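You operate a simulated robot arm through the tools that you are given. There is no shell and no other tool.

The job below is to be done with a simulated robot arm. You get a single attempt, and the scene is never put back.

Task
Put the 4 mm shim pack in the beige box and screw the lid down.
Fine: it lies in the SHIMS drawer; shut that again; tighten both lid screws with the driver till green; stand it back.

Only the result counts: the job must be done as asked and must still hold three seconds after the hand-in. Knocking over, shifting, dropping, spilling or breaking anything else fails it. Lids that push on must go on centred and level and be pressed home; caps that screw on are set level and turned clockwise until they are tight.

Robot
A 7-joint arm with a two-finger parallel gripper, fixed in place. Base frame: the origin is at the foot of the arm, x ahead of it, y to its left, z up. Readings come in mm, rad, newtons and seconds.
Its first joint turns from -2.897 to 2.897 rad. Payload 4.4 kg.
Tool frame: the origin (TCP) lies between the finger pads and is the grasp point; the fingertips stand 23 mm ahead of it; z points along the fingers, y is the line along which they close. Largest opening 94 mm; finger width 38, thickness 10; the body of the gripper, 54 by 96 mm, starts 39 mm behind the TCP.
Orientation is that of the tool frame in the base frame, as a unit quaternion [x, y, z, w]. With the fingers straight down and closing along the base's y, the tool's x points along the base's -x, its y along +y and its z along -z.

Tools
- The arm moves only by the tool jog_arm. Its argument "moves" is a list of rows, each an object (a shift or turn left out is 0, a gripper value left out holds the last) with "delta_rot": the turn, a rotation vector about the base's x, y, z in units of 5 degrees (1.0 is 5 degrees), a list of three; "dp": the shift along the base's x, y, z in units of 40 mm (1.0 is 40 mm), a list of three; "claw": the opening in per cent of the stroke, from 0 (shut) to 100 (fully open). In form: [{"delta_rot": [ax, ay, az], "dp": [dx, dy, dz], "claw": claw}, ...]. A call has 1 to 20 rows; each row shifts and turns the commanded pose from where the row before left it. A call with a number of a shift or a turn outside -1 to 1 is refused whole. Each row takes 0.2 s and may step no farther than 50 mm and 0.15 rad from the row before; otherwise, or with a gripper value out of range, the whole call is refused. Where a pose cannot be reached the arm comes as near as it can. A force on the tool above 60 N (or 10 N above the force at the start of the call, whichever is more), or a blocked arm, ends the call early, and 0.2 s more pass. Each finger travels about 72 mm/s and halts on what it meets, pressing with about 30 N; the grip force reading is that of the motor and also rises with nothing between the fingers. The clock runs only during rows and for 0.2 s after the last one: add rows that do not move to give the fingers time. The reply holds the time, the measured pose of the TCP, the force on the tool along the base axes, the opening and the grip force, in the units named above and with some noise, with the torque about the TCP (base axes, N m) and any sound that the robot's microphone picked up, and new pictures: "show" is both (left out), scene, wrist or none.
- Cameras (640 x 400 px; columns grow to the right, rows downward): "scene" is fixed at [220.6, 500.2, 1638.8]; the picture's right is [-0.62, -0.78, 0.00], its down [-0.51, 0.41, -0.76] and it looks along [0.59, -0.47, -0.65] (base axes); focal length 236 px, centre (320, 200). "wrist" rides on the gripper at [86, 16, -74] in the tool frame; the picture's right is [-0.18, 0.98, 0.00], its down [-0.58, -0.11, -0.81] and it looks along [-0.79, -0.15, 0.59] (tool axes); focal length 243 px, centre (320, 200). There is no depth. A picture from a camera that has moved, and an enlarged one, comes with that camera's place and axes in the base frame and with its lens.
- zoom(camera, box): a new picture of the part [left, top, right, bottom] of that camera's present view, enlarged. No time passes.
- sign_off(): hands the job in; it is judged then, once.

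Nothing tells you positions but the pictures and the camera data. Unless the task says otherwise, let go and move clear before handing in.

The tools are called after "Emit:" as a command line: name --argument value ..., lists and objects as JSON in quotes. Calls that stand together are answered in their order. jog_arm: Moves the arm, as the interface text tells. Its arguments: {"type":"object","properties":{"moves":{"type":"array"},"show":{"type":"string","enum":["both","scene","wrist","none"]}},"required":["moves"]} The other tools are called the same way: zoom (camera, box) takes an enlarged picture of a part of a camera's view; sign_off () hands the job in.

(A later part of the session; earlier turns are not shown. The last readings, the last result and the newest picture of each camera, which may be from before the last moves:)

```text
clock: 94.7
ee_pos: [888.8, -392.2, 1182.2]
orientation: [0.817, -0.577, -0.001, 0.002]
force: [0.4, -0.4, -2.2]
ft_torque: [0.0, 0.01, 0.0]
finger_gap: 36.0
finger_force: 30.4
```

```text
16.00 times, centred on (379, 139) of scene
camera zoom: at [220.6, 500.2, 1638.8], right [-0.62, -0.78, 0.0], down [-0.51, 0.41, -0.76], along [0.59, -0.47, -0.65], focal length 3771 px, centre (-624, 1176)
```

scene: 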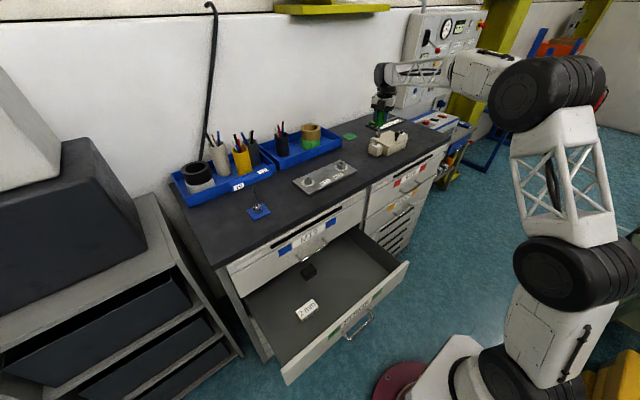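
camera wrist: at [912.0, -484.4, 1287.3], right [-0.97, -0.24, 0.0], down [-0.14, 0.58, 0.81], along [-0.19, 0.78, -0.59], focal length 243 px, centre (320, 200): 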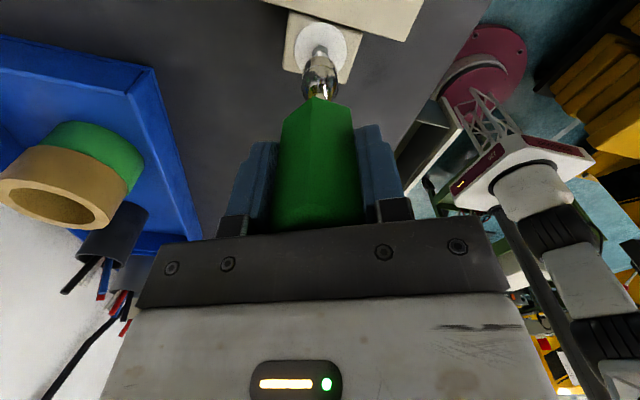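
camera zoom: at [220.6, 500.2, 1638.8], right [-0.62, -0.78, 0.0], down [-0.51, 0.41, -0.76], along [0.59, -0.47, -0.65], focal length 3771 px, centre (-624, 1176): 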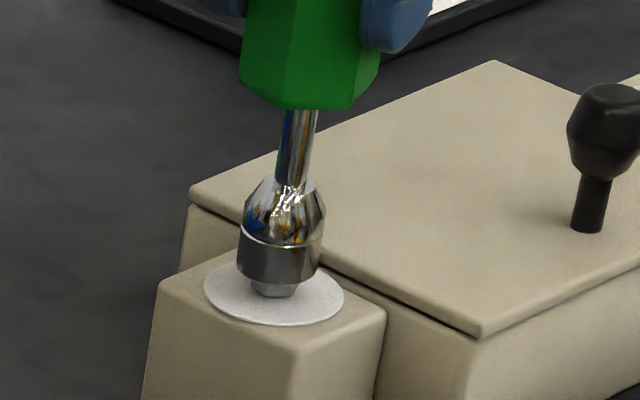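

The contact released and it dropped slightly. I'll keep lowering.

Emit:
jog_arm --moves '[{"dp": [0, 0, -0.05]}, {"dp": [0, 0, -0.05]}, {}]' --show "none"

Emit:
zoom --camera "scene" --box '[374, 134, 384, 144]'

Emit:
zoom --camera "wrist" --box '[300, 30, 340, 70]'

```text
clock: 95.5
ee_pos: [889.8, -395.1, 1179.5]
orientation: [0.817, -0.577, 0.001, 0.002]
force: [0.8, 0.5, -1.6]
ft_torque: [0.01, 0.0, -0.04]
finger_gap: 36.0
finger_force: 30.1
```

```text
16.00 times, centred on (379, 139) of scene
camera zoom: at [220.6, 500.2, 1638.8], right [-0.62, -0.78, 0.0], down [-0.51, 0.41, -0.76], along [0.59, -0.47, -0.65], focal length 3771 px, centre (-624, 1176)
```

zoom: 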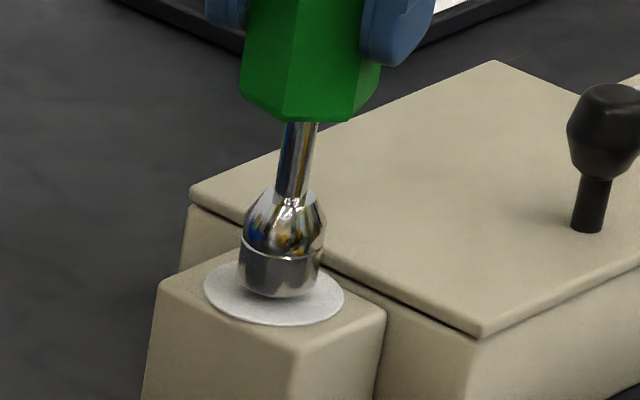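

```text
10.00 times, centred on (320, 50) of wrist
camera zoom: at [901.9, -481.0, 1251.7], right [-0.99, -0.15, 0.0], down [-0.09, 0.59, 0.81], along [-0.13, 0.8, -0.59], focal length 2426 px, centre (320, 1700)
```

zoom: 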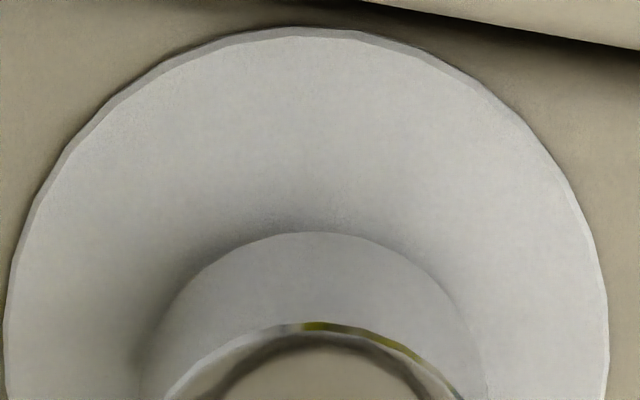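

Emit:
jog_arm --moves '[{"dp": [0, 0.02, -0.05]}, {"dp": [0, 0, -0.03]}, {}]' --show "none"

Emit:
zoom --camera "scene" --box '[374, 134, 384, 144]'

Emit:
zoom --camera "wrist" --box '[300, 30, 340, 70]'

```text
clock: 96.3
ee_pos: [888.8, -392.2, 1174.8]
orientation: [0.817, -0.577, 0.0, 0.002]
force: [-1.0, -2.0, 0.1]
ft_torque: [-0.2, 0.09, -0.01]
finger_gap: 36.0
finger_force: 30.1
```

```text
16.00 times, centred on (379, 139) of scene
camera zoom: at [220.6, 500.2, 1638.8], right [-0.62, -0.78, 0.0], down [-0.51, 0.41, -0.76], along [0.59, -0.47, -0.65], focal length 3771 px, centre (-624, 1176)
```

zoom: 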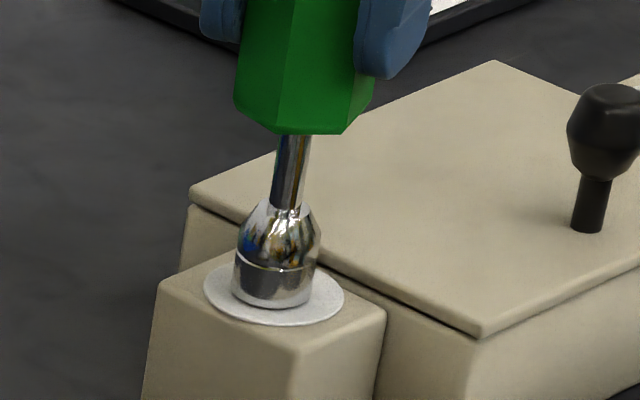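

```text
10.00 times, centred on (320, 50) of wrist
camera zoom: at [902.0, -479.3, 1248.1], right [-0.99, -0.15, 0.0], down [-0.09, 0.59, 0.81], along [-0.13, 0.8, -0.59], focal length 2426 px, centre (320, 1700)
```

zoom: 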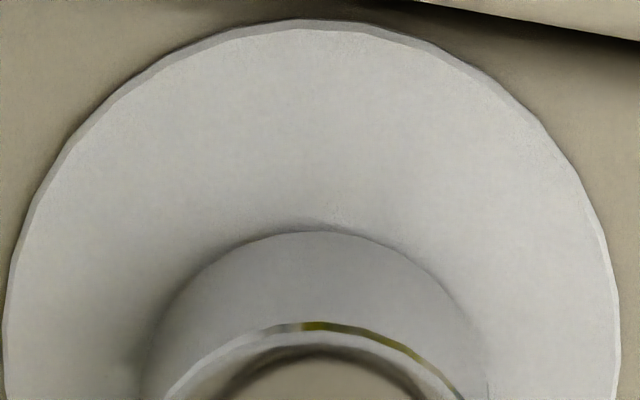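

The socket is seated down to the disc, centred, with little force. Now I'll start turning clockwise and watch the torque.

Emit:
jog_arm --moves '[{"delta_rot": [0, 0, -1]}, {"delta_rot": [0, 0, -1]}, {"delta_rot": [0, 0, -1]}, {"delta_rot": [0, 0, -1]}]' --show "none"

Emit:
zoom --camera "scene" --box '[371, 130, 387, 147]'

```text
clock: 97.3
ee_pos: [887.5, -394.6, 1174.0]
orientation: [-0.704, 0.711, 0.001, -0.002]
force: [0.1, -1.1, -1.9]
ft_torque: [-0.02, 0.01, 0.01]
finger_gap: 36.1
finger_force: 29.6
```

```text
16.00 times, centred on (379, 138) of scene
camera zoom: at [220.6, 500.2, 1638.8], right [-0.62, -0.78, 0.0], down [-0.51, 0.41, -0.76], along [0.59, -0.47, -0.65], focal length 3771 px, centre (-624, 1184)
```

zoom: 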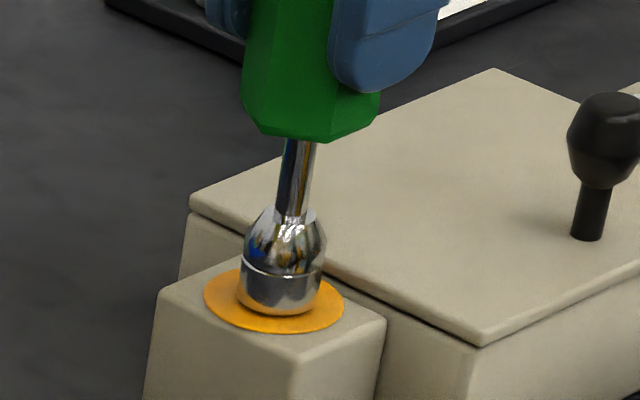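

The disc turned amber, so the screw is turning. I'll check the centring before continuing.

Emit:
zoom --camera "wrist" --box '[290, 20, 350, 80]'

```text
6.67 times, centred on (320, 50) of wrist
camera zoom: at [871.0, -479.9, 1248.7], right [-0.98, 0.19, 0.0], down [0.12, 0.58, 0.81], along [0.15, 0.79, -0.59], focal length 1618 px, centre (320, 1200)
```

zoom: 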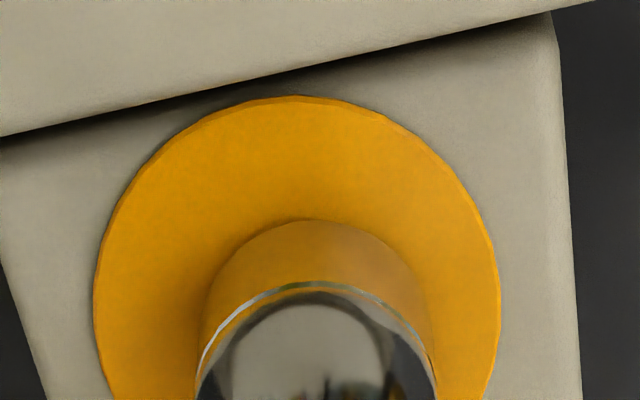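

The socket is about 2.8 mm off-axis after the rotation. I'll recentre and continue turning in stages.

Emit:
jog_arm --moves '[{"dp": [0.06, 0.02, 0]}, {}, {}]' --show "none"

Emit:
zoom --camera "scene" --box '[371, 130, 387, 147]'

Emit:
zoom --camera "wrist" --box '[290, 20, 350, 80]'

```text
clock: 98.1
ee_pos: [890.9, -393.0, 1175.9]
orientation: [-0.703, 0.711, 0.0, -0.002]
force: [-4.4, -6.7, -1.4]
ft_torque: [-0.49, 0.38, 0.03]
finger_gap: 36.2
finger_force: 29.7
```

```text
16.00 times, centred on (379, 138) of scene
camera zoom: at [220.6, 500.2, 1638.8], right [-0.62, -0.78, 0.0], down [-0.51, 0.41, -0.76], along [0.59, -0.47, -0.65], focal length 3771 px, centre (-624, 1184)
```

zoom: 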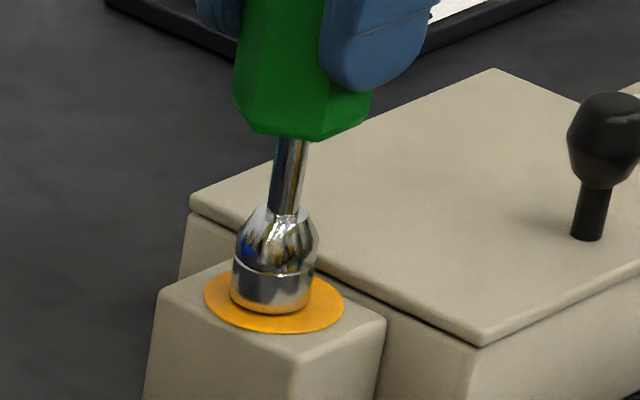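

```text
6.67 times, centred on (320, 50) of wrist
camera zoom: at [873.5, -479.0, 1248.5], right [-0.98, 0.19, 0.0], down [0.12, 0.58, 0.81], along [0.15, 0.79, -0.59], focal length 1618 px, centre (320, 1200)
```

zoom: 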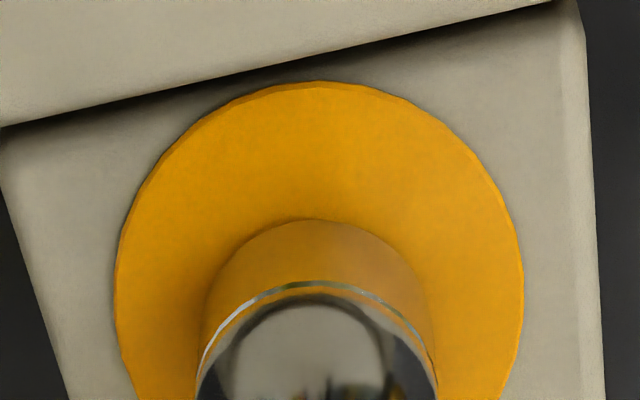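

Lateral contact appears at that end of the play, so I'll back off slightly and continue clockwise.

Emit:
jog_arm --moves '[{"dp": [-0.02, -0.015, 0]}, {"delta_rot": [0, 0, -1]}, {"delta_rot": [0, 0, -1]}, {"delta_rot": [0, 0, -1]}, {"delta_rot": [0, 0, -1]}, {}]' --show "none"

Emit:
zoom --camera "scene" --box '[371, 130, 387, 147]'

Emit:
zoom --camera "wrist" --box '[290, 20, 350, 80]'

```text
clock: 99.5
ee_pos: [891.0, -392.9, 1175.9]
orientation: [-0.569, 0.822, 0.0, -0.001]
force: [4.9, -11.3, 4.6]
ft_torque: [-1.04, -0.47, 0.02]
finger_gap: 36.3
finger_force: 30.6
```

```text
16.00 times, centred on (379, 138) of scene
camera zoom: at [220.6, 500.2, 1638.8], right [-0.62, -0.78, 0.0], down [-0.51, 0.41, -0.76], along [0.59, -0.47, -0.65], focal length 3771 px, centre (-624, 1184)
```

zoom: 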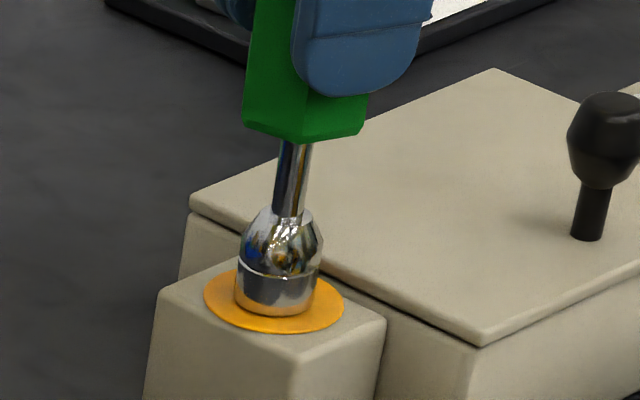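

```text
6.67 times, centred on (320, 50) of wrist
camera zoom: at [844.1, -468.6, 1248.1], right [-0.86, 0.52, 0.0], down [0.31, 0.51, 0.81], along [0.42, 0.69, -0.59], focal length 1618 px, centre (320, 1200)
```

zoom: 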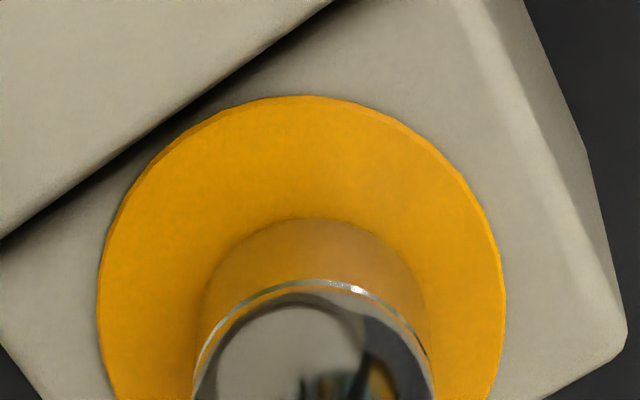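

Emit:
jog_arm --moves '[{"dp": [0.02, -0.012, 0]}, {"delta_rot": [0, 0, -1]}, {"delta_rot": [0, 0, -1]}, {"delta_rot": [0, 0, -1]}, {"delta_rot": [0, 0, -1]}, {}]' --show "none"

Emit:
zoom --camera "scene" --box '[371, 130, 387, 147]'

Emit:
zoom --camera "wrist" --box '[290, 20, 350, 80]'

```text
clock: 100.9
ee_pos: [892.0, -394.0, 1176.0]
orientation: [-0.418, 0.909, 0.001, -0.001]
force: [-0.3, -1.6, 3.1]
ft_torque: [-0.17, -0.1, -0.01]
finger_gap: 36.4
finger_force: 29.9
```

```text
16.00 times, centred on (379, 138) of scene
camera zoom: at [220.6, 500.2, 1638.8], right [-0.62, -0.78, 0.0], down [-0.51, 0.41, -0.76], along [0.59, -0.47, -0.65], focal length 3771 px, centre (-624, 1184)
```

zoom: 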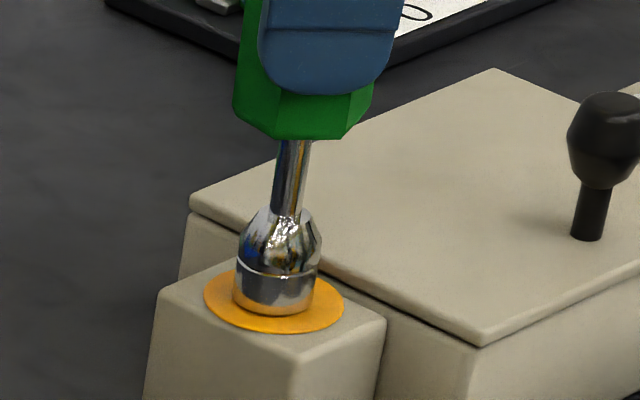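

```text
6.67 times, centred on (320, 50) of wrist
camera zoom: at [822.6, -449.0, 1248.1], right [-0.63, 0.78, 0.0], down [0.46, 0.37, 0.81], along [0.63, 0.51, -0.59], focal length 1618 px, centre (320, 1200)
```

zoom: 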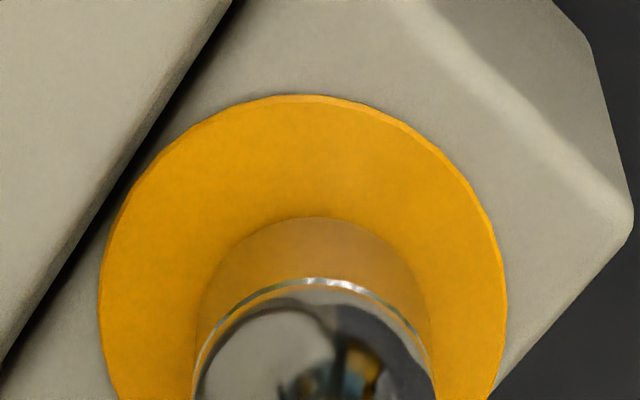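

The forces are low and the disc is still amber. I'll continue turning.

Emit:
jog_arm --moves '[{"dp": [0.015, -0.015, 0], "delta_rot": [0, 0, -1]}, {"delta_rot": [0, 0, -1]}, {"delta_rot": [0, 0, -1]}, {"delta_rot": [0, 0, -1]}, {"delta_rot": [0, 0, -1]}, {"delta_rot": [0, 0, -1]}, {}]' --show "none"

Emit:
zoom --camera "scene" --box '[371, 130, 387, 147]'

Emit:
zoom --camera "wrist" --box '[290, 20, 350, 80]'

```text
clock: 102.5
ee_pos: [892.7, -394.4, 1175.4]
orientation: [-0.168, 0.986, 0.001, -0.001]
force: [5.3, -7.7, 1.9]
ft_torque: [-0.79, -0.61, 0.05]
finger_gap: 36.0
finger_force: 29.9
```

```text
16.00 times, centred on (379, 138) of scene
camera zoom: at [220.6, 500.2, 1638.8], right [-0.62, -0.78, 0.0], down [-0.51, 0.41, -0.76], along [0.59, -0.47, -0.65], focal length 3771 px, centre (-624, 1184)
```

zoom: 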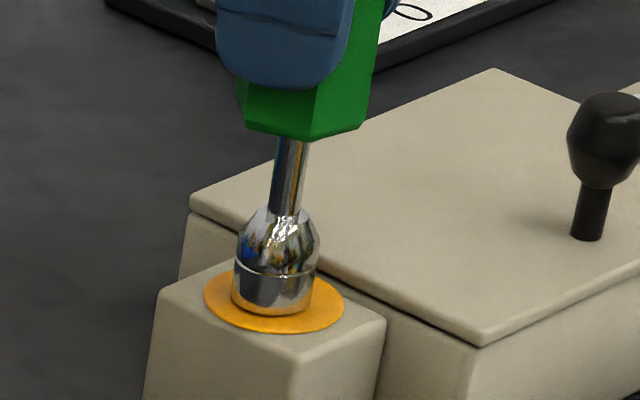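

```text
6.67 times, centred on (320, 50) of wrist
camera zoom: at [805.0, -407.9, 1248.0], right [-0.15, 0.99, 0.0], down [0.59, 0.09, 0.81], along [0.8, 0.12, -0.59], focal length 1618 px, centre (320, 1200)
```

zoom: 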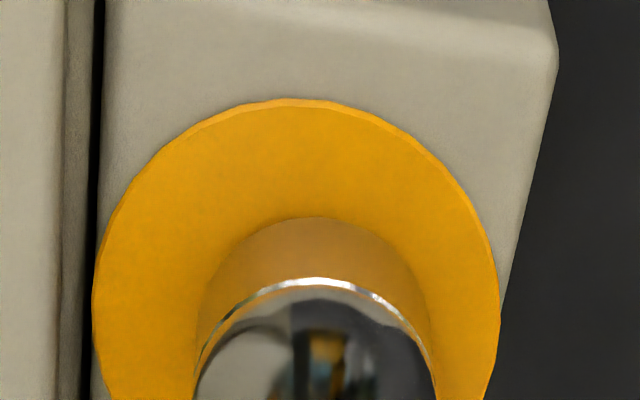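

The driver axis sits about 3.7 mm off the TCP along the tool's x axis. I'll follow a small arc while turning to keep it centred.

Emit:
jog_arm --moves '[{"dp": [0.02, -0.035, 0]}, {"dp": [0, -0.008, 0], "delta_rot": [0, 0, -1]}, {"dp": [0, -0.008, 0], "delta_rot": [0, 0, -1]}, {"dp": [0, -0.008, 0], "delta_rot": [0, 0, -1]}, {"dp": [0, -0.008, 0], "delta_rot": [0, 0, -1]}, {"dp": [0, -0.008, 0], "delta_rot": [0, 0, -1]}, {"dp": [0, -0.008, 0], "delta_rot": [0, 0, -1]}, {}]' --show "none"

Emit:
zoom --camera "scene" --box '[371, 130, 387, 147]'

Emit:
zoom --camera "wrist" --box '[290, 20, 350, 80]'

```text
clock: 104.3
ee_pos: [894.1, -395.9, 1175.6]
orientation: [0.092, 0.996, 0.002, 0.0]
force: [-0.5, -0.4, -1.6]
ft_torque: [-0.02, -0.01, 0.02]
finger_gap: 36.3
finger_force: 30.3
```

```text
16.00 times, centred on (379, 138) of scene
camera zoom: at [220.6, 500.2, 1638.8], right [-0.62, -0.78, 0.0], down [-0.51, 0.41, -0.76], along [0.59, -0.47, -0.65], focal length 3771 px, centre (-624, 1184)
```

zoom: 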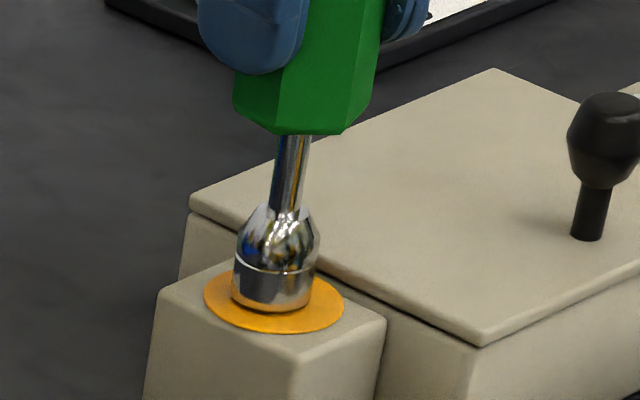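

```text
6.67 times, centred on (320, 50) of wrist
camera zoom: at [810.9, -365.2, 1248.5], right [0.36, 0.93, 0.0], down [0.55, -0.22, 0.81], along [0.75, -0.29, -0.59], focal length 1618 px, centre (320, 1200)
```

zoom: 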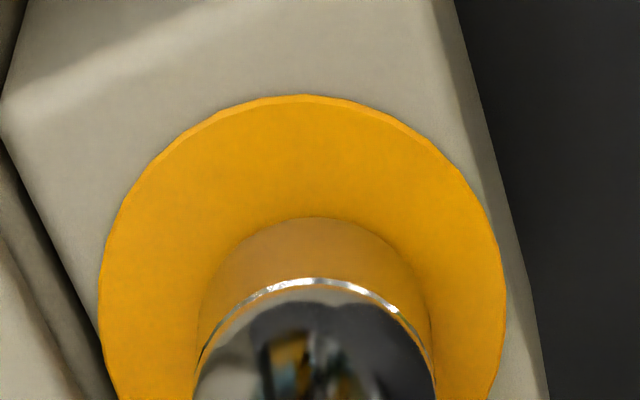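

Emit:
jog_arm --moves '[{"dp": [-0.01, -0.02, 0]}, {"dp": [-0.003, -0.008, 0], "delta_rot": [0, 0, -1]}, {"dp": [-0.003, -0.008, 0], "delta_rot": [0, 0, -1]}, {"dp": [-0.003, -0.008, 0], "delta_rot": [0, 0, -1]}, {"dp": [-0.003, -0.007, 0], "delta_rot": [0, 0, -1]}, {"dp": [-0.004, -0.007, 0], "delta_rot": [0, 0, -1]}, {"dp": [-0.005, -0.006, 0], "delta_rot": [0, 0, -1]}, {"dp": [-0.006, -0.006, 0], "delta_rot": [0, 0, -1]}, {"dp": [-0.006, -0.005, 0], "delta_rot": [0, 0, -1]}, {}]' --show "none"

Emit:
zoom --camera "scene" --box '[371, 130, 387, 147]'

Emit:
zoom --camera "wrist" --box '[290, 20, 350, 80]'

```text
clock: 106.5
ee_pos: [892.2, -399.2, 1175.1]
orientation: [0.428, 0.904, 0.002, 0.0]
force: [0.0, 0.6, -1.1]
ft_torque: [-0.02, 0.0, 0.0]
finger_gap: 36.2
finger_force: 30.6
```

```text
16.00 times, centred on (379, 138) of scene
camera zoom: at [220.6, 500.2, 1638.8], right [-0.62, -0.78, 0.0], down [-0.51, 0.41, -0.76], along [0.59, -0.47, -0.65], focal length 3771 px, centre (-624, 1184)
```

zoom: 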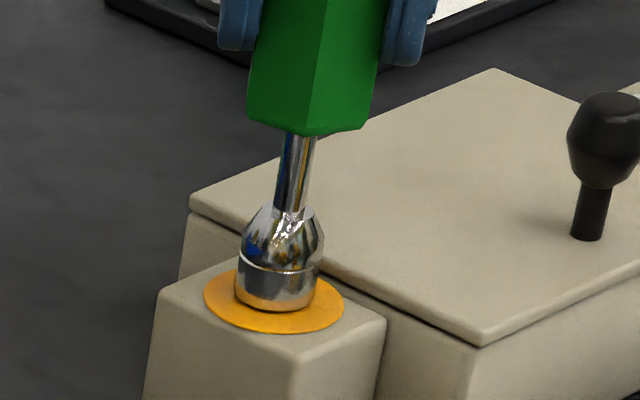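

```text
6.67 times, centred on (320, 50) of wrist
camera zoom: at [849.3, -323.3, 1248.1], right [0.88, 0.48, 0.0], down [0.28, -0.52, 0.81], along [0.39, -0.7, -0.59], focal length 1618 px, centre (320, 1200)
```

zoom: 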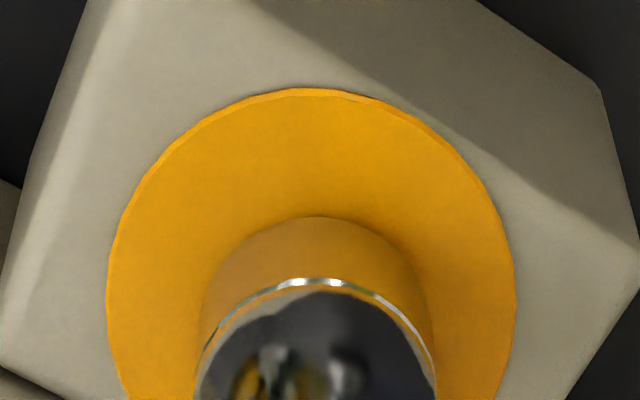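

No lateral load. I'll continue clockwise.

Emit:
jog_arm --moves '[{"dp": [-0.006, -0.006, 0], "delta_rot": [0, 0, -1]}, {"dp": [-0.006, -0.005, 0], "delta_rot": [0, 0, -1]}, {"dp": [-0.007, -0.004, 0], "delta_rot": [0, 0, -1]}, {"dp": [-0.007, -0.003, 0], "delta_rot": [0, 0, -1]}, {"dp": [-0.008, -0.002, 0], "delta_rot": [0, 0, -1]}, {"dp": [-0.008, -0.001, 0], "delta_rot": [0, 0, -1]}, {"dp": [-0.008, 0, 0], "delta_rot": [0, 0, -1]}, {"dp": [-0.008, 0, 0], "delta_rot": [0, 0, -1]}, {}]' --show "none"

Emit:
zoom --camera "scene" --box '[371, 130, 387, 147]'

Emit:
zoom --camera "wrist" --box '[290, 20, 350, 80]'

```text
clock: 108.5
ee_pos: [889.7, -400.2, 1175.5]
orientation: [0.711, 0.704, 0.003, 0.0]
force: [-0.2, 0.8, -2.5]
ft_torque: [-0.02, -0.02, 0.0]
finger_gap: 36.3
finger_force: 29.9
```

```text
16.00 times, centred on (379, 138) of scene
camera zoom: at [220.6, 500.2, 1638.8], right [-0.62, -0.78, 0.0], down [-0.51, 0.41, -0.76], along [0.59, -0.47, -0.65], focal length 3771 px, centre (-624, 1184)
```

zoom: 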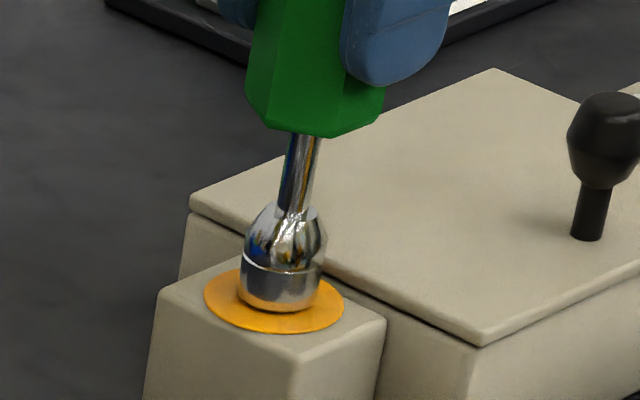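

```text
6.67 times, centred on (320, 50) of wrist
camera zoom: at [905.8, -314.3, 1248.4], right [0.98, -0.19, 0.0], down [-0.12, -0.58, 0.81], along [-0.15, -0.79, -0.59], focal length 1618 px, centre (320, 1200)
```

zoom: 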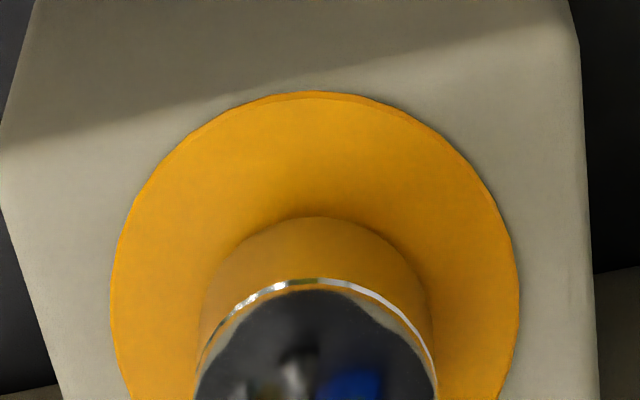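

Emit:
jog_arm --moves '[{"dp": [0, 0.04, 0]}, {"dp": [-0.004, 0.001, 0], "delta_rot": [0, 0, -1]}, {"dp": [-0.004, 0.001, 0], "delta_rot": [0, 0, -1]}, {"dp": [-0.004, 0.002, 0], "delta_rot": [0, 0, -1]}, {"dp": [-0.004, 0.002, 0], "delta_rot": [0, 0, -1]}, {"dp": [-0.004, 0.002, 0], "delta_rot": [0, 0, -1]}, {"dp": [-0.003, 0.003, 0], "delta_rot": [0, 0, -1]}, {"dp": [-0.003, 0.003, 0], "delta_rot": [0, 0, -1]}, {"dp": [-0.003, 0.003, 0], "delta_rot": [0, 0, -1]}, {}]' --show "none"

Emit:
zoom --camera "scene" --box '[371, 130, 387, 147]'

Emit:
zoom --camera "wrist" --box '[290, 20, 350, 80]'

```text
clock: 110.7
ee_pos: [890.6, -399.5, 1175.2]
orientation: [0.908, 0.418, 0.001, 0.001]
force: [-2.9, -1.4, 0.2]
ft_torque: [-0.16, 0.29, 0.01]
finger_gap: 36.0
finger_force: 30.1
```

```text
16.00 times, centred on (379, 138) of scene
camera zoom: at [220.6, 500.2, 1638.8], right [-0.62, -0.78, 0.0], down [-0.51, 0.41, -0.76], along [0.59, -0.47, -0.65], focal length 3771 px, centre (-624, 1184)
```

zoom: 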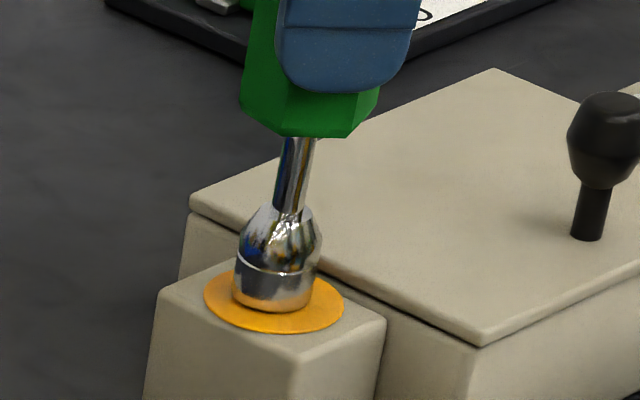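

```text
6.67 times, centred on (320, 50) of wrist
camera zoom: at [957.1, -343.7, 1248.1], right [0.63, -0.78, 0.0], down [-0.46, -0.37, 0.81], along [-0.63, -0.51, -0.59], focal length 1618 px, centre (320, 1200)
```

zoom: 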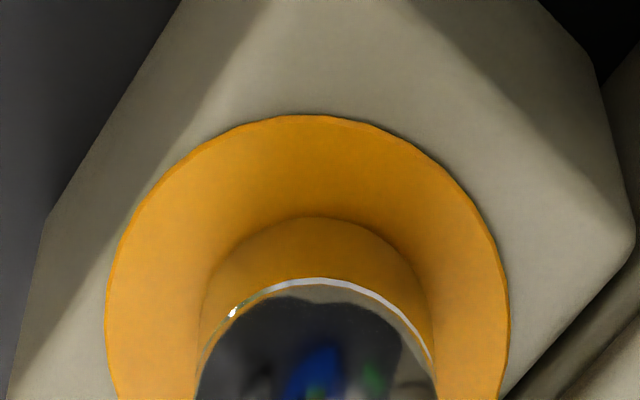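

Emit:
jog_arm --moves '[{"dp": [-0.015, 0.005, 0], "delta_rot": [0, 0, -1]}, {"dp": [-0.004, 0.005, 0], "delta_rot": [0, 0, -1]}, {"dp": [-0.004, 0.005, 0], "delta_rot": [0, 0, -1]}, {"dp": [-0.003, 0.005, 0], "delta_rot": [0, 0, -1]}, {"dp": [-0.003, 0.005, 0], "delta_rot": [0, 0, -1]}, {"dp": [-0.002, 0.005, 0], "delta_rot": [0, 0, -1]}, {"dp": [-0.002, 0.006, 0], "delta_rot": [0, 0, -1]}, {"dp": [-0.001, 0.006, 0], "delta_rot": [0, 0, -1]}, {}]' --show "none"

Emit:
zoom --camera "scene" --box '[371, 130, 387, 147]'

Emit:
zoom --camera "wrist" --box '[290, 20, 350, 80]'

```text
clock: 112.7
ee_pos: [887.8, -396.2, 1175.6]
orientation: [0.997, 0.082, 0.001, 0.002]
force: [-0.9, 0.4, -0.8]
ft_torque: [0.02, 0.04, -0.01]
finger_gap: 36.1
finger_force: 30.0
```

```text
16.00 times, centred on (379, 138) of scene
camera zoom: at [220.6, 500.2, 1638.8], right [-0.62, -0.78, 0.0], down [-0.51, 0.41, -0.76], along [0.59, -0.47, -0.65], focal length 3771 px, centre (-624, 1184)
```

zoom: 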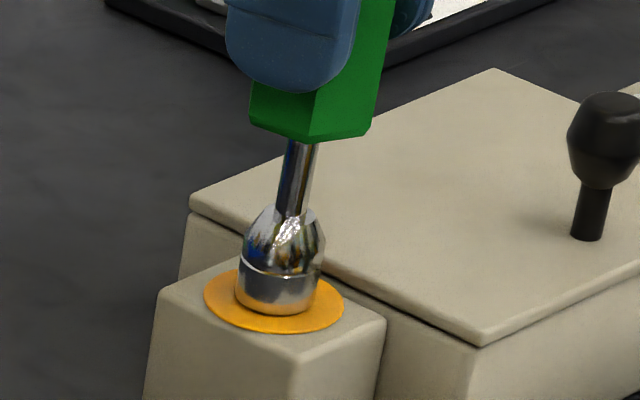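

```text
6.67 times, centred on (320, 50) of wrist
camera zoom: at [974.1, -398.5, 1248.1], right [-0.02, -1.0, 0.0], down [-0.59, 0.01, 0.81], along [-0.81, 0.02, -0.59], focal length 1618 px, centre (320, 1200)
```

zoom: 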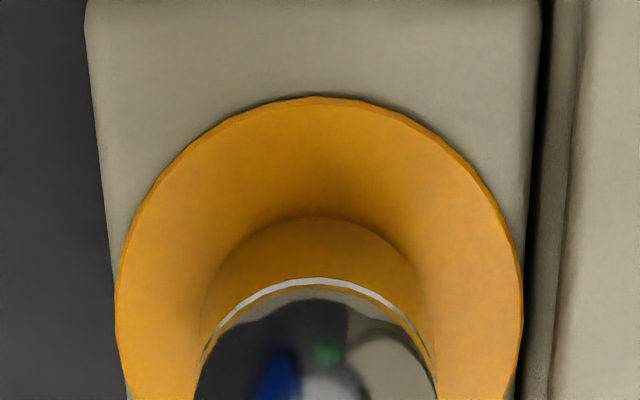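

Turned about 285° and still amber. I'll lift the socket off to see how far the screw has actually turned before ratcheting back.

Emit:
jog_arm --moves '[{"dp": [0, 0.005, 0], "delta_rot": [0, 0, -1]}, {}, {"dp": [0, 0, 0.2]}, {"dp": [0, 0, 0.3]}, {"dp": [0, 0, 0.3]}, {}]' --show "wrist"

Emit:
zoom --camera "scene" --box '[371, 130, 387, 147]'

Emit:
zoom --camera "wrist" --box '[290, 30, 350, 90]'

```text
clock: 114.1
ee_pos: [885.7, -396.8, 1207.5]
orientation: [0.999, 0.038, 0.001, 0.002]
force: [-0.4, 1.0, -0.8]
ft_torque: [-0.01, 0.02, 0.0]
finger_gap: 36.2
finger_force: 30.1
camera wrist: at [972.2, -405.7, 1279.9], right [-0.11, -0.99, 0.0], down [-0.59, 0.07, 0.81], along [-0.8, 0.08, -0.59], focal length 243 px, centre (320, 200)
```

wrist: 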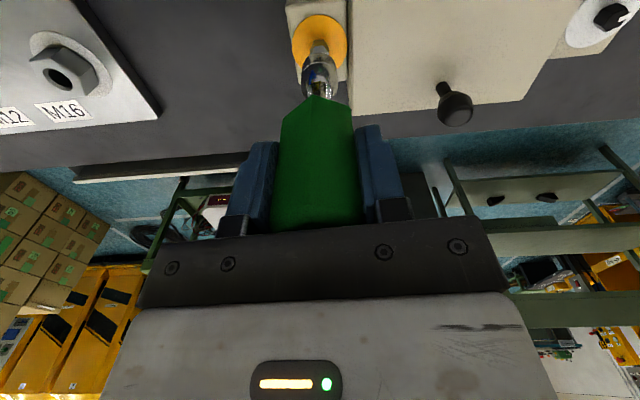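

```text
16.00 times, centred on (379, 138) of scene
camera zoom: at [220.6, 500.2, 1638.8], right [-0.62, -0.78, 0.0], down [-0.51, 0.41, -0.76], along [0.59, -0.47, -0.65], focal length 3771 px, centre (-624, 1184)
```

zoom: 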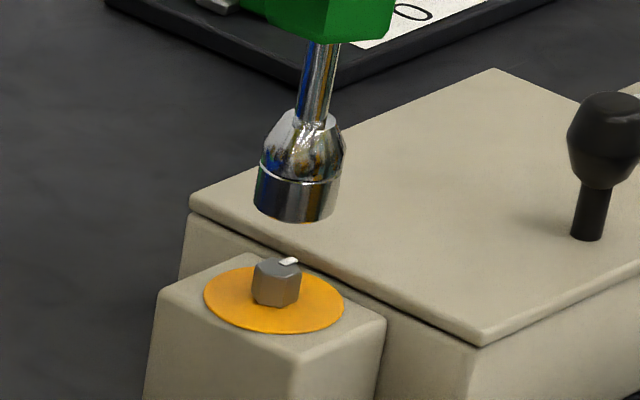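

```text
6.67 times, centred on (320, 60) of wrist
camera zoom: at [972.2, -405.7, 1279.9], right [-0.11, -0.99, 0.0], down [-0.59, 0.07, 0.81], along [-0.8, 0.08, -0.59], focal length 1618 px, centre (320, 1133)
```

zoom: 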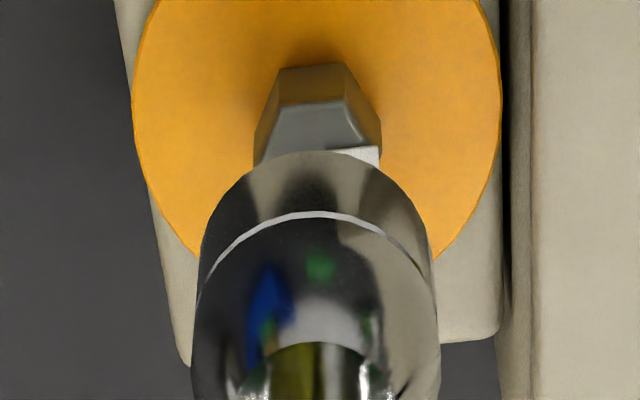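

The screw pointer moved only about 25°, matching the first pressed turn exactly, and then it stopped following, so the driver needs to stay pressed down while turning. I'll rotate back in the air for a fresh stroke.

Emit:
jog_arm --moves '[{"delta_rot": [0, 0, 1]}, {"delta_rot": [0, 0, 1]}, {"delta_rot": [0, 0, 1]}, {"delta_rot": [0, 0, 1]}, {"delta_rot": [0, 0, 1]}, {"delta_rot": [0, 0, 1]}, {"delta_rot": [0, 0, 1]}, {"delta_rot": [0, 0, 1]}, {"delta_rot": [0, 0, 1]}, {"delta_rot": [0, 0, 1]}, {"delta_rot": [0, 0, 1]}, {"delta_rot": [0, 0, 1]}, {"delta_rot": [0, 0, 1]}, {"delta_rot": [0, 0, 1]}, {"delta_rot": [0, 0, 1]}, {"delta_rot": [0, 0, 1]}, {"delta_rot": [0, 0, 1]}, {"delta_rot": [0, 0, 1]}, {"delta_rot": [0, 0, 1]}, {"delta_rot": [0, 0, 1]}]' --show "none"

Emit:
zoom --camera "wrist" --box '[290, 30, 350, 90]'

```text
clock: 118.3
ee_pos: [886.4, -396.6, 1207.4]
orientation: [0.612, 0.791, 0.002, 0.001]
force: [-0.3, -0.2, -2.5]
ft_torque: [0.0, -0.01, -0.04]
finger_gap: 36.1
finger_force: 30.2
```

```text
6.67 times, centred on (320, 60) of wrist
camera zoom: at [879.5, -309.5, 1279.9], right [1.0, 0.07, 0.0], down [0.04, -0.59, 0.81], along [0.06, -0.8, -0.59], focal length 1618 px, centre (320, 1133)
```

zoom: 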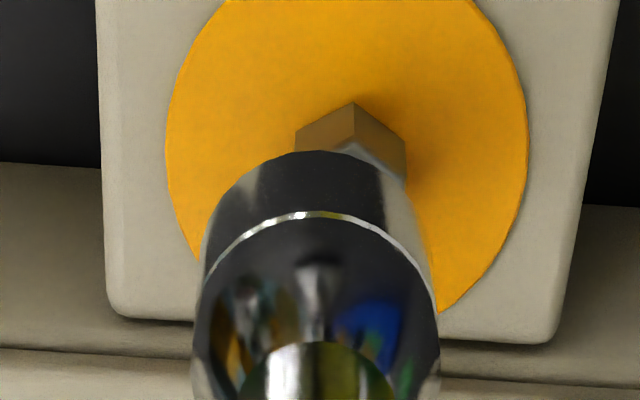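

Emit:
jog_arm --moves '[{"delta_rot": [0, 0, 1]}, {"delta_rot": [0, 0, 1]}, {"delta_rot": [0, 0, 1]}, {"delta_rot": [0, 0, 1]}, {"delta_rot": [0, 0, 1]}, {"delta_rot": [0, 0, 1]}, {"delta_rot": [0, 0, 1]}, {"delta_rot": [0, 0, 1]}, {"delta_rot": [0, 0, 1]}, {"delta_rot": [0, 0, 1]}, {"delta_rot": [0, 0, 1]}, {"delta_rot": [0, 0, 1]}, {"delta_rot": [0, 0, 1]}, {"delta_rot": [0, 0, 1]}, {"delta_rot": [0, 0, 1]}, {"delta_rot": [0, 0, 1]}, {"delta_rot": [0, 0, 1]}, {"delta_rot": [0, 0, 1]}, {"delta_rot": [0, 0, 1]}, {"delta_rot": [0, 0, 1]}]' --show "none"

Emit:
jog_arm --moves '[{"delta_rot": [0, 0, 1]}, {"delta_rot": [0, 0, 1]}, {"delta_rot": [0, 0, 1]}, {"delta_rot": [0, 0, 1]}, {"delta_rot": [0, 0, 1]}, {"delta_rot": [0, 0, 1]}, {"delta_rot": [0, 0, 1]}, {"delta_rot": [0, 0, 1]}, {"delta_rot": [0, 0, 1]}, {"delta_rot": [0, 0, 1]}, {"delta_rot": [0, 0, 1]}, {"delta_rot": [0, 0, 1]}, {"delta_rot": [0, 0, 1]}, {}]' --show "none"

Emit:
zoom --camera "wrist" --box '[290, 30, 350, 90]'

Emit:
zoom --camera "scene" --box '[371, 130, 387, 147]'

```text
clock: 122.5
ee_pos: [887.9, -396.9, 1206.9]
orientation: [-0.213, 0.977, 0.002, 0.0]
force: [-0.3, -0.9, -0.9]
ft_torque: [0.01, -0.02, -0.04]
finger_gap: 36.1
finger_force: 29.8
```

```text
clock: 125.5
ee_pos: [887.0, -396.3, 1207.6]
orientation: [-0.704, 0.71, 0.001, -0.002]
force: [0.0, 0.7, -1.7]
ft_torque: [-0.01, 0.01, 0.02]
finger_gap: 36.4
finger_force: 29.5
```

```text
6.67 times, centred on (320, 60) of wrist
camera zoom: at [869.5, -482.9, 1280.0], right [-0.98, 0.19, 0.0], down [0.12, 0.58, 0.81], along [0.15, 0.79, -0.59], focal length 1618 px, centre (320, 1133)
```

zoom: 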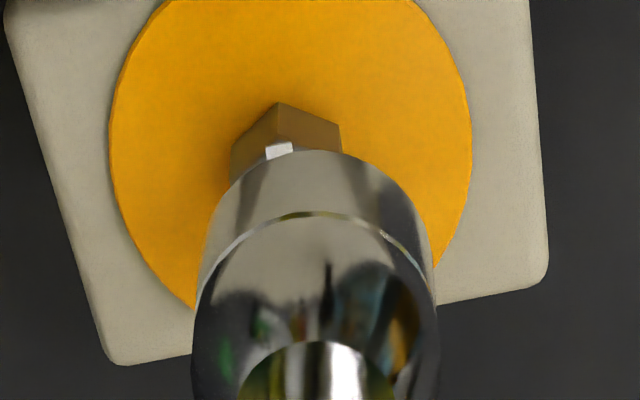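

```text
16.00 times, centred on (379, 138) of scene
camera zoom: at [220.6, 500.2, 1638.8], right [-0.62, -0.78, 0.0], down [-0.51, 0.41, -0.76], along [0.59, -0.47, -0.65], focal length 3771 px, centre (-624, 1184)
```

zoom: 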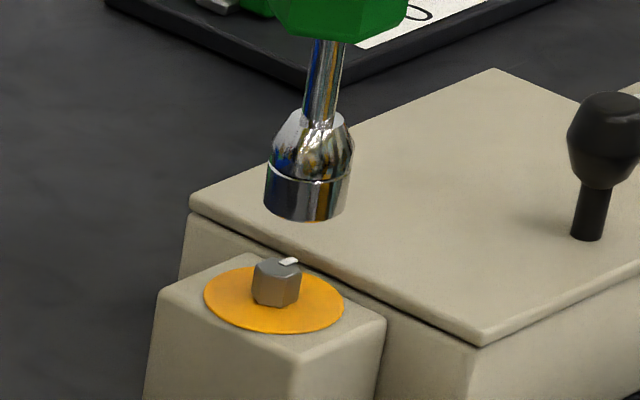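

I'm back at ψ≈90°. The measured offset needs about (+4.1, +3.2) mm, so I'll correct and lower to just above the head.

Emit:
jog_arm --moves '[{"dp": [0.1, 0.08, -0.2]}, {"dp": [0, 0, -0.2]}, {}, {}]' --show "none"

Emit:
zoom --camera "wrist" --box '[290, 20, 350, 80]'

Emit:
zoom --camera "scene" --box '[371, 130, 387, 147]'

```text
clock: 126.5
ee_pos: [890.9, -393.7, 1192.5]
orientation: [-0.704, 0.711, 0.001, -0.001]
force: [0.0, 0.4, -1.9]
ft_torque: [-0.02, 0.04, 0.0]
finger_gap: 36.4
finger_force: 29.4
```

```text
6.67 times, centred on (320, 50) of wrist
camera zoom: at [872.7, -479.9, 1265.2], right [-0.98, 0.19, 0.0], down [0.12, 0.58, 0.81], along [0.15, 0.79, -0.59], focal length 1618 px, centre (320, 1200)
```

zoom: 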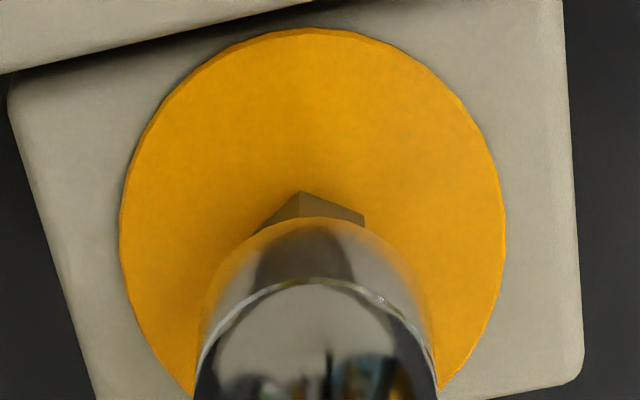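

```text
16.00 times, centred on (379, 138) of scene
camera zoom: at [220.6, 500.2, 1638.8], right [-0.62, -0.78, 0.0], down [-0.51, 0.41, -0.76], along [0.59, -0.47, -0.65], focal length 3771 px, centre (-624, 1184)
```

zoom: 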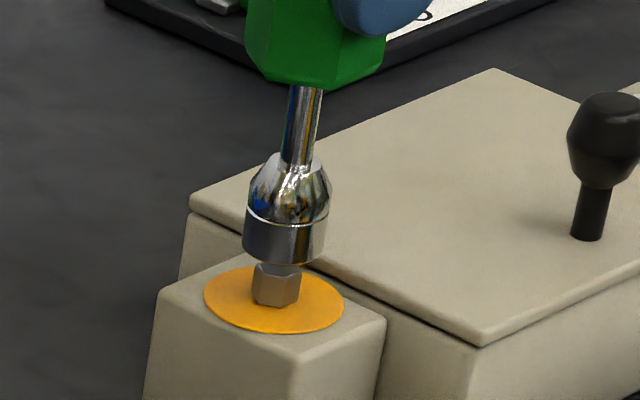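

Emit:
jog_arm --moves '[{"dp": [0.022, 0.035, -0.08]}, {"dp": [0, 0, -0.08]}, {}, {}]' --show "none"

Emit:
zoom --camera "wrist" --box '[290, 20, 350, 80]'

Emit:
zoom --camera "scene" --box '[371, 130, 387, 147]'

```text
clock: 127.5
ee_pos: [891.1, -392.9, 1185.9]
orientation: [-0.705, 0.71, 0.001, -0.002]
force: [-0.4, -0.3, -1.7]
ft_torque: [0.02, 0.05, 0.03]
finger_gap: 36.4
finger_force: 29.9
```

```text
6.67 times, centred on (320, 50) of wrist
camera zoom: at [873.6, -478.5, 1258.1], right [-0.98, 0.19, 0.0], down [0.12, 0.58, 0.81], along [0.15, 0.79, -0.59], focal length 1618 px, centre (320, 1200)
```

zoom: 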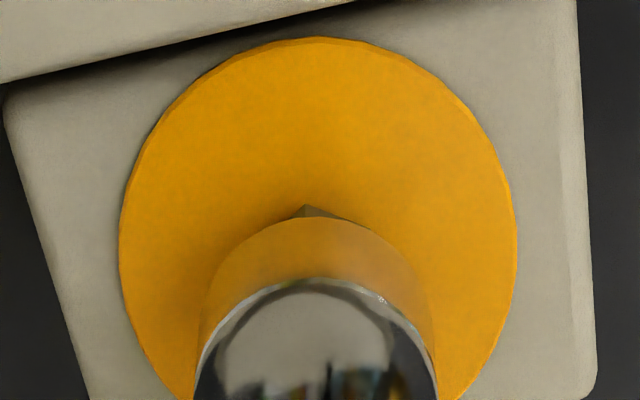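

```text
16.00 times, centred on (379, 138) of scene
camera zoom: at [220.6, 500.2, 1638.8], right [-0.62, -0.78, 0.0], down [-0.51, 0.41, -0.76], along [0.59, -0.47, -0.65], focal length 3771 px, centre (-624, 1184)
```

zoom: 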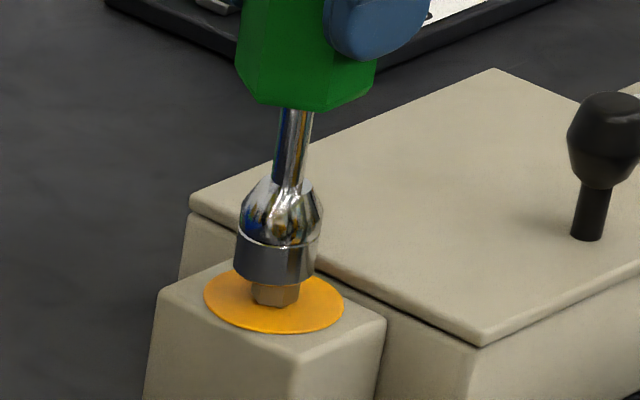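

Aligned in both views. I'll lower to seat.

Emit:
jog_arm --moves '[{"dp": [0, 0, -0.06]}, {"dp": [0, 0, -0.06]}, {"dp": [0, 0, -0.06]}, {}]' --show "none"

Emit:
zoom --camera "scene" --box '[371, 130, 387, 147]'

```text
clock: 128.5
ee_pos: [891.4, -394.0, 1179.9]
orientation: [-0.703, 0.712, -0.001, -0.001]
force: [-17.6, -36.3, 30.7]
ft_torque: [-0.4, 1.02, 0.05]
finger_gap: 36.4
finger_force: 29.9
```

```text
16.00 times, centred on (379, 138) of scene
camera zoom: at [220.6, 500.2, 1638.8], right [-0.62, -0.78, 0.0], down [-0.51, 0.41, -0.76], along [0.59, -0.47, -0.65], focal length 3771 px, centre (-624, 1184)
```

zoom: 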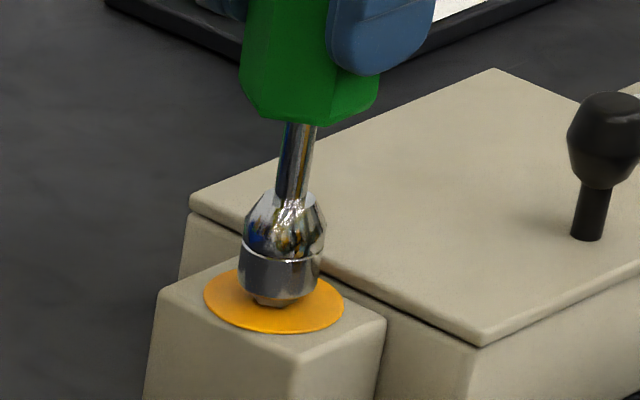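

Emit:
jog_arm --moves '[{}]' --show "wrist"

Emit:
zoom --camera "wrist" --box '[290, 20, 350, 80]'

```text
clock: 128.9
ee_pos: [890.8, -393.4, 1178.9]
orientation: [-0.704, 0.71, 0.0, 0.0]
force: [-25.1, -33.9, 37.7]
ft_torque: [-0.12, 1.45, -0.22]
finger_gap: 36.3
finger_force: 29.8
camera wrist: at [873.0, -479.2, 1252.1], right [-0.98, 0.19, 0.0], down [0.12, 0.58, 0.8], along [0.16, 0.79, -0.59], focal length 243 px, centre (320, 200)
```

wrist: 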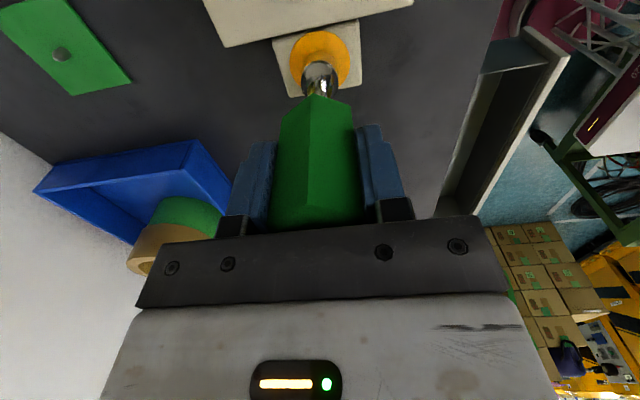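

```text
6.67 times, centred on (320, 50) of wrist
camera zoom: at [873.0, -479.2, 1252.1], right [-0.98, 0.19, 0.0], down [0.12, 0.58, 0.8], along [0.16, 0.79, -0.59], focal length 1618 px, centre (320, 1200)
```

zoom: 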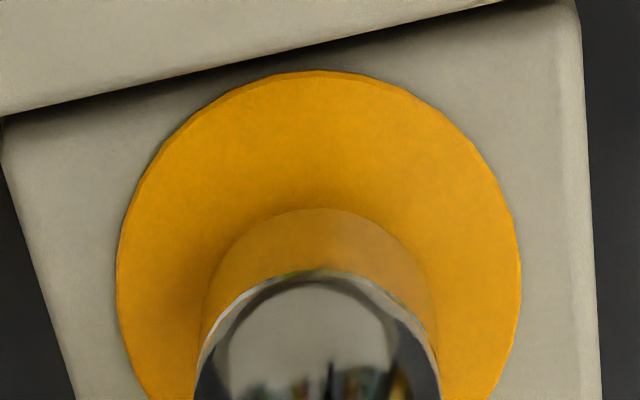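

The socket is partly on the hex but binding sideways. I'll relieve the lateral force in small steps.

Emit:
jog_arm --moves '[{"dp": [-0.02, -0.025, 0.02]}, {}]' --show "none"

```text
clock: 129.5
ee_pos: [890.8, -394.0, 1179.2]
orientation: [-0.705, 0.71, 0.001, -0.001]
force: [-20.8, -21.2, 29.0]
ft_torque: [0.68, 0.65, -0.18]
finger_gap: 36.3
finger_force: 30.3
```

Emit:
jog_arm --moves '[{"dp": [-0.025, -0.025, 0.01]}, {}]' --show "none"

```text
clock: 130.1
ee_pos: [890.4, -393.7, 1178.9]
orientation: [-0.704, 0.71, 0.001, -0.001]
force: [0.5, -8.6, 17.1]
ft_torque: [1.13, -0.53, -0.18]
finger_gap: 36.2
finger_force: 30.5
```

Emit:
jog_arm --moves '[{"dp": [0, -0.012, 0]}, {"delta_rot": [0, 0, -0.4]}, {"delta_rot": [0, 0, -0.4]}, {}]' --show "none"

Emit:
zoom --camera "scene" --box '[371, 130, 387, 147]'

Emit:
zoom --camera "wrist" --box '[290, 20, 350, 80]'

```text
clock: 131.1
ee_pos: [889.6, -395.4, 1177.9]
orientation: [-0.679, 0.734, 0.001, -0.001]
force: [12.5, 7.5, 8.2]
ft_torque: [1.16, -1.03, 0.24]
finger_gap: 36.0
finger_force: 29.5
```

```text
16.00 times, centred on (379, 138) of scene
camera zoom: at [220.6, 500.2, 1638.8], right [-0.62, -0.78, 0.0], down [-0.51, 0.41, -0.76], along [0.59, -0.47, -0.65], focal length 3771 px, centre (-624, 1184)
```

zoom: 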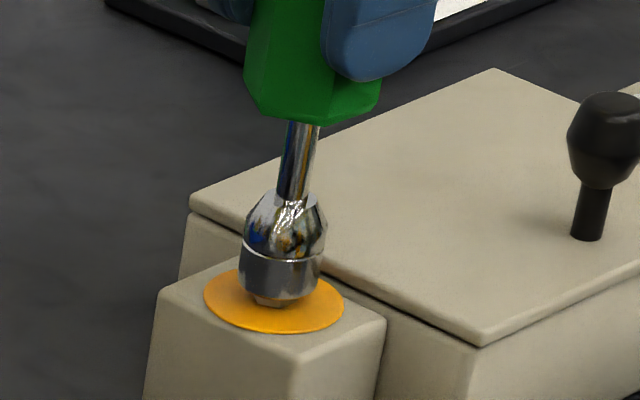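

```text
6.67 times, centred on (320, 50) of wrist
camera zoom: at [866.7, -479.4, 1251.6], right [-0.97, 0.26, 0.0], down [0.16, 0.57, 0.81], along [0.21, 0.78, -0.59], focal length 1618 px, centre (320, 1200)
```

zoom: 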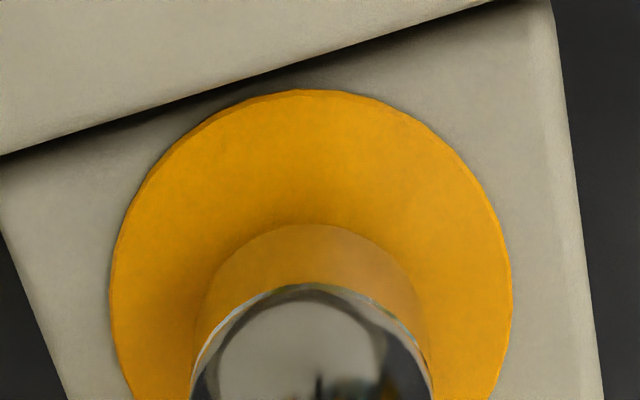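

Emit:
jog_arm --moves '[{"dp": [0.015, 0.012, -0.02]}, {}]' --show "none"

```text
clock: 131.7
ee_pos: [890.4, -394.6, 1178.9]
orientation: [-0.679, 0.735, 0.0, -0.001]
force: [5.3, -3.4, 11.9]
ft_torque: [0.11, -0.32, 0.18]
finger_gap: 36.3
finger_force: 29.7
```

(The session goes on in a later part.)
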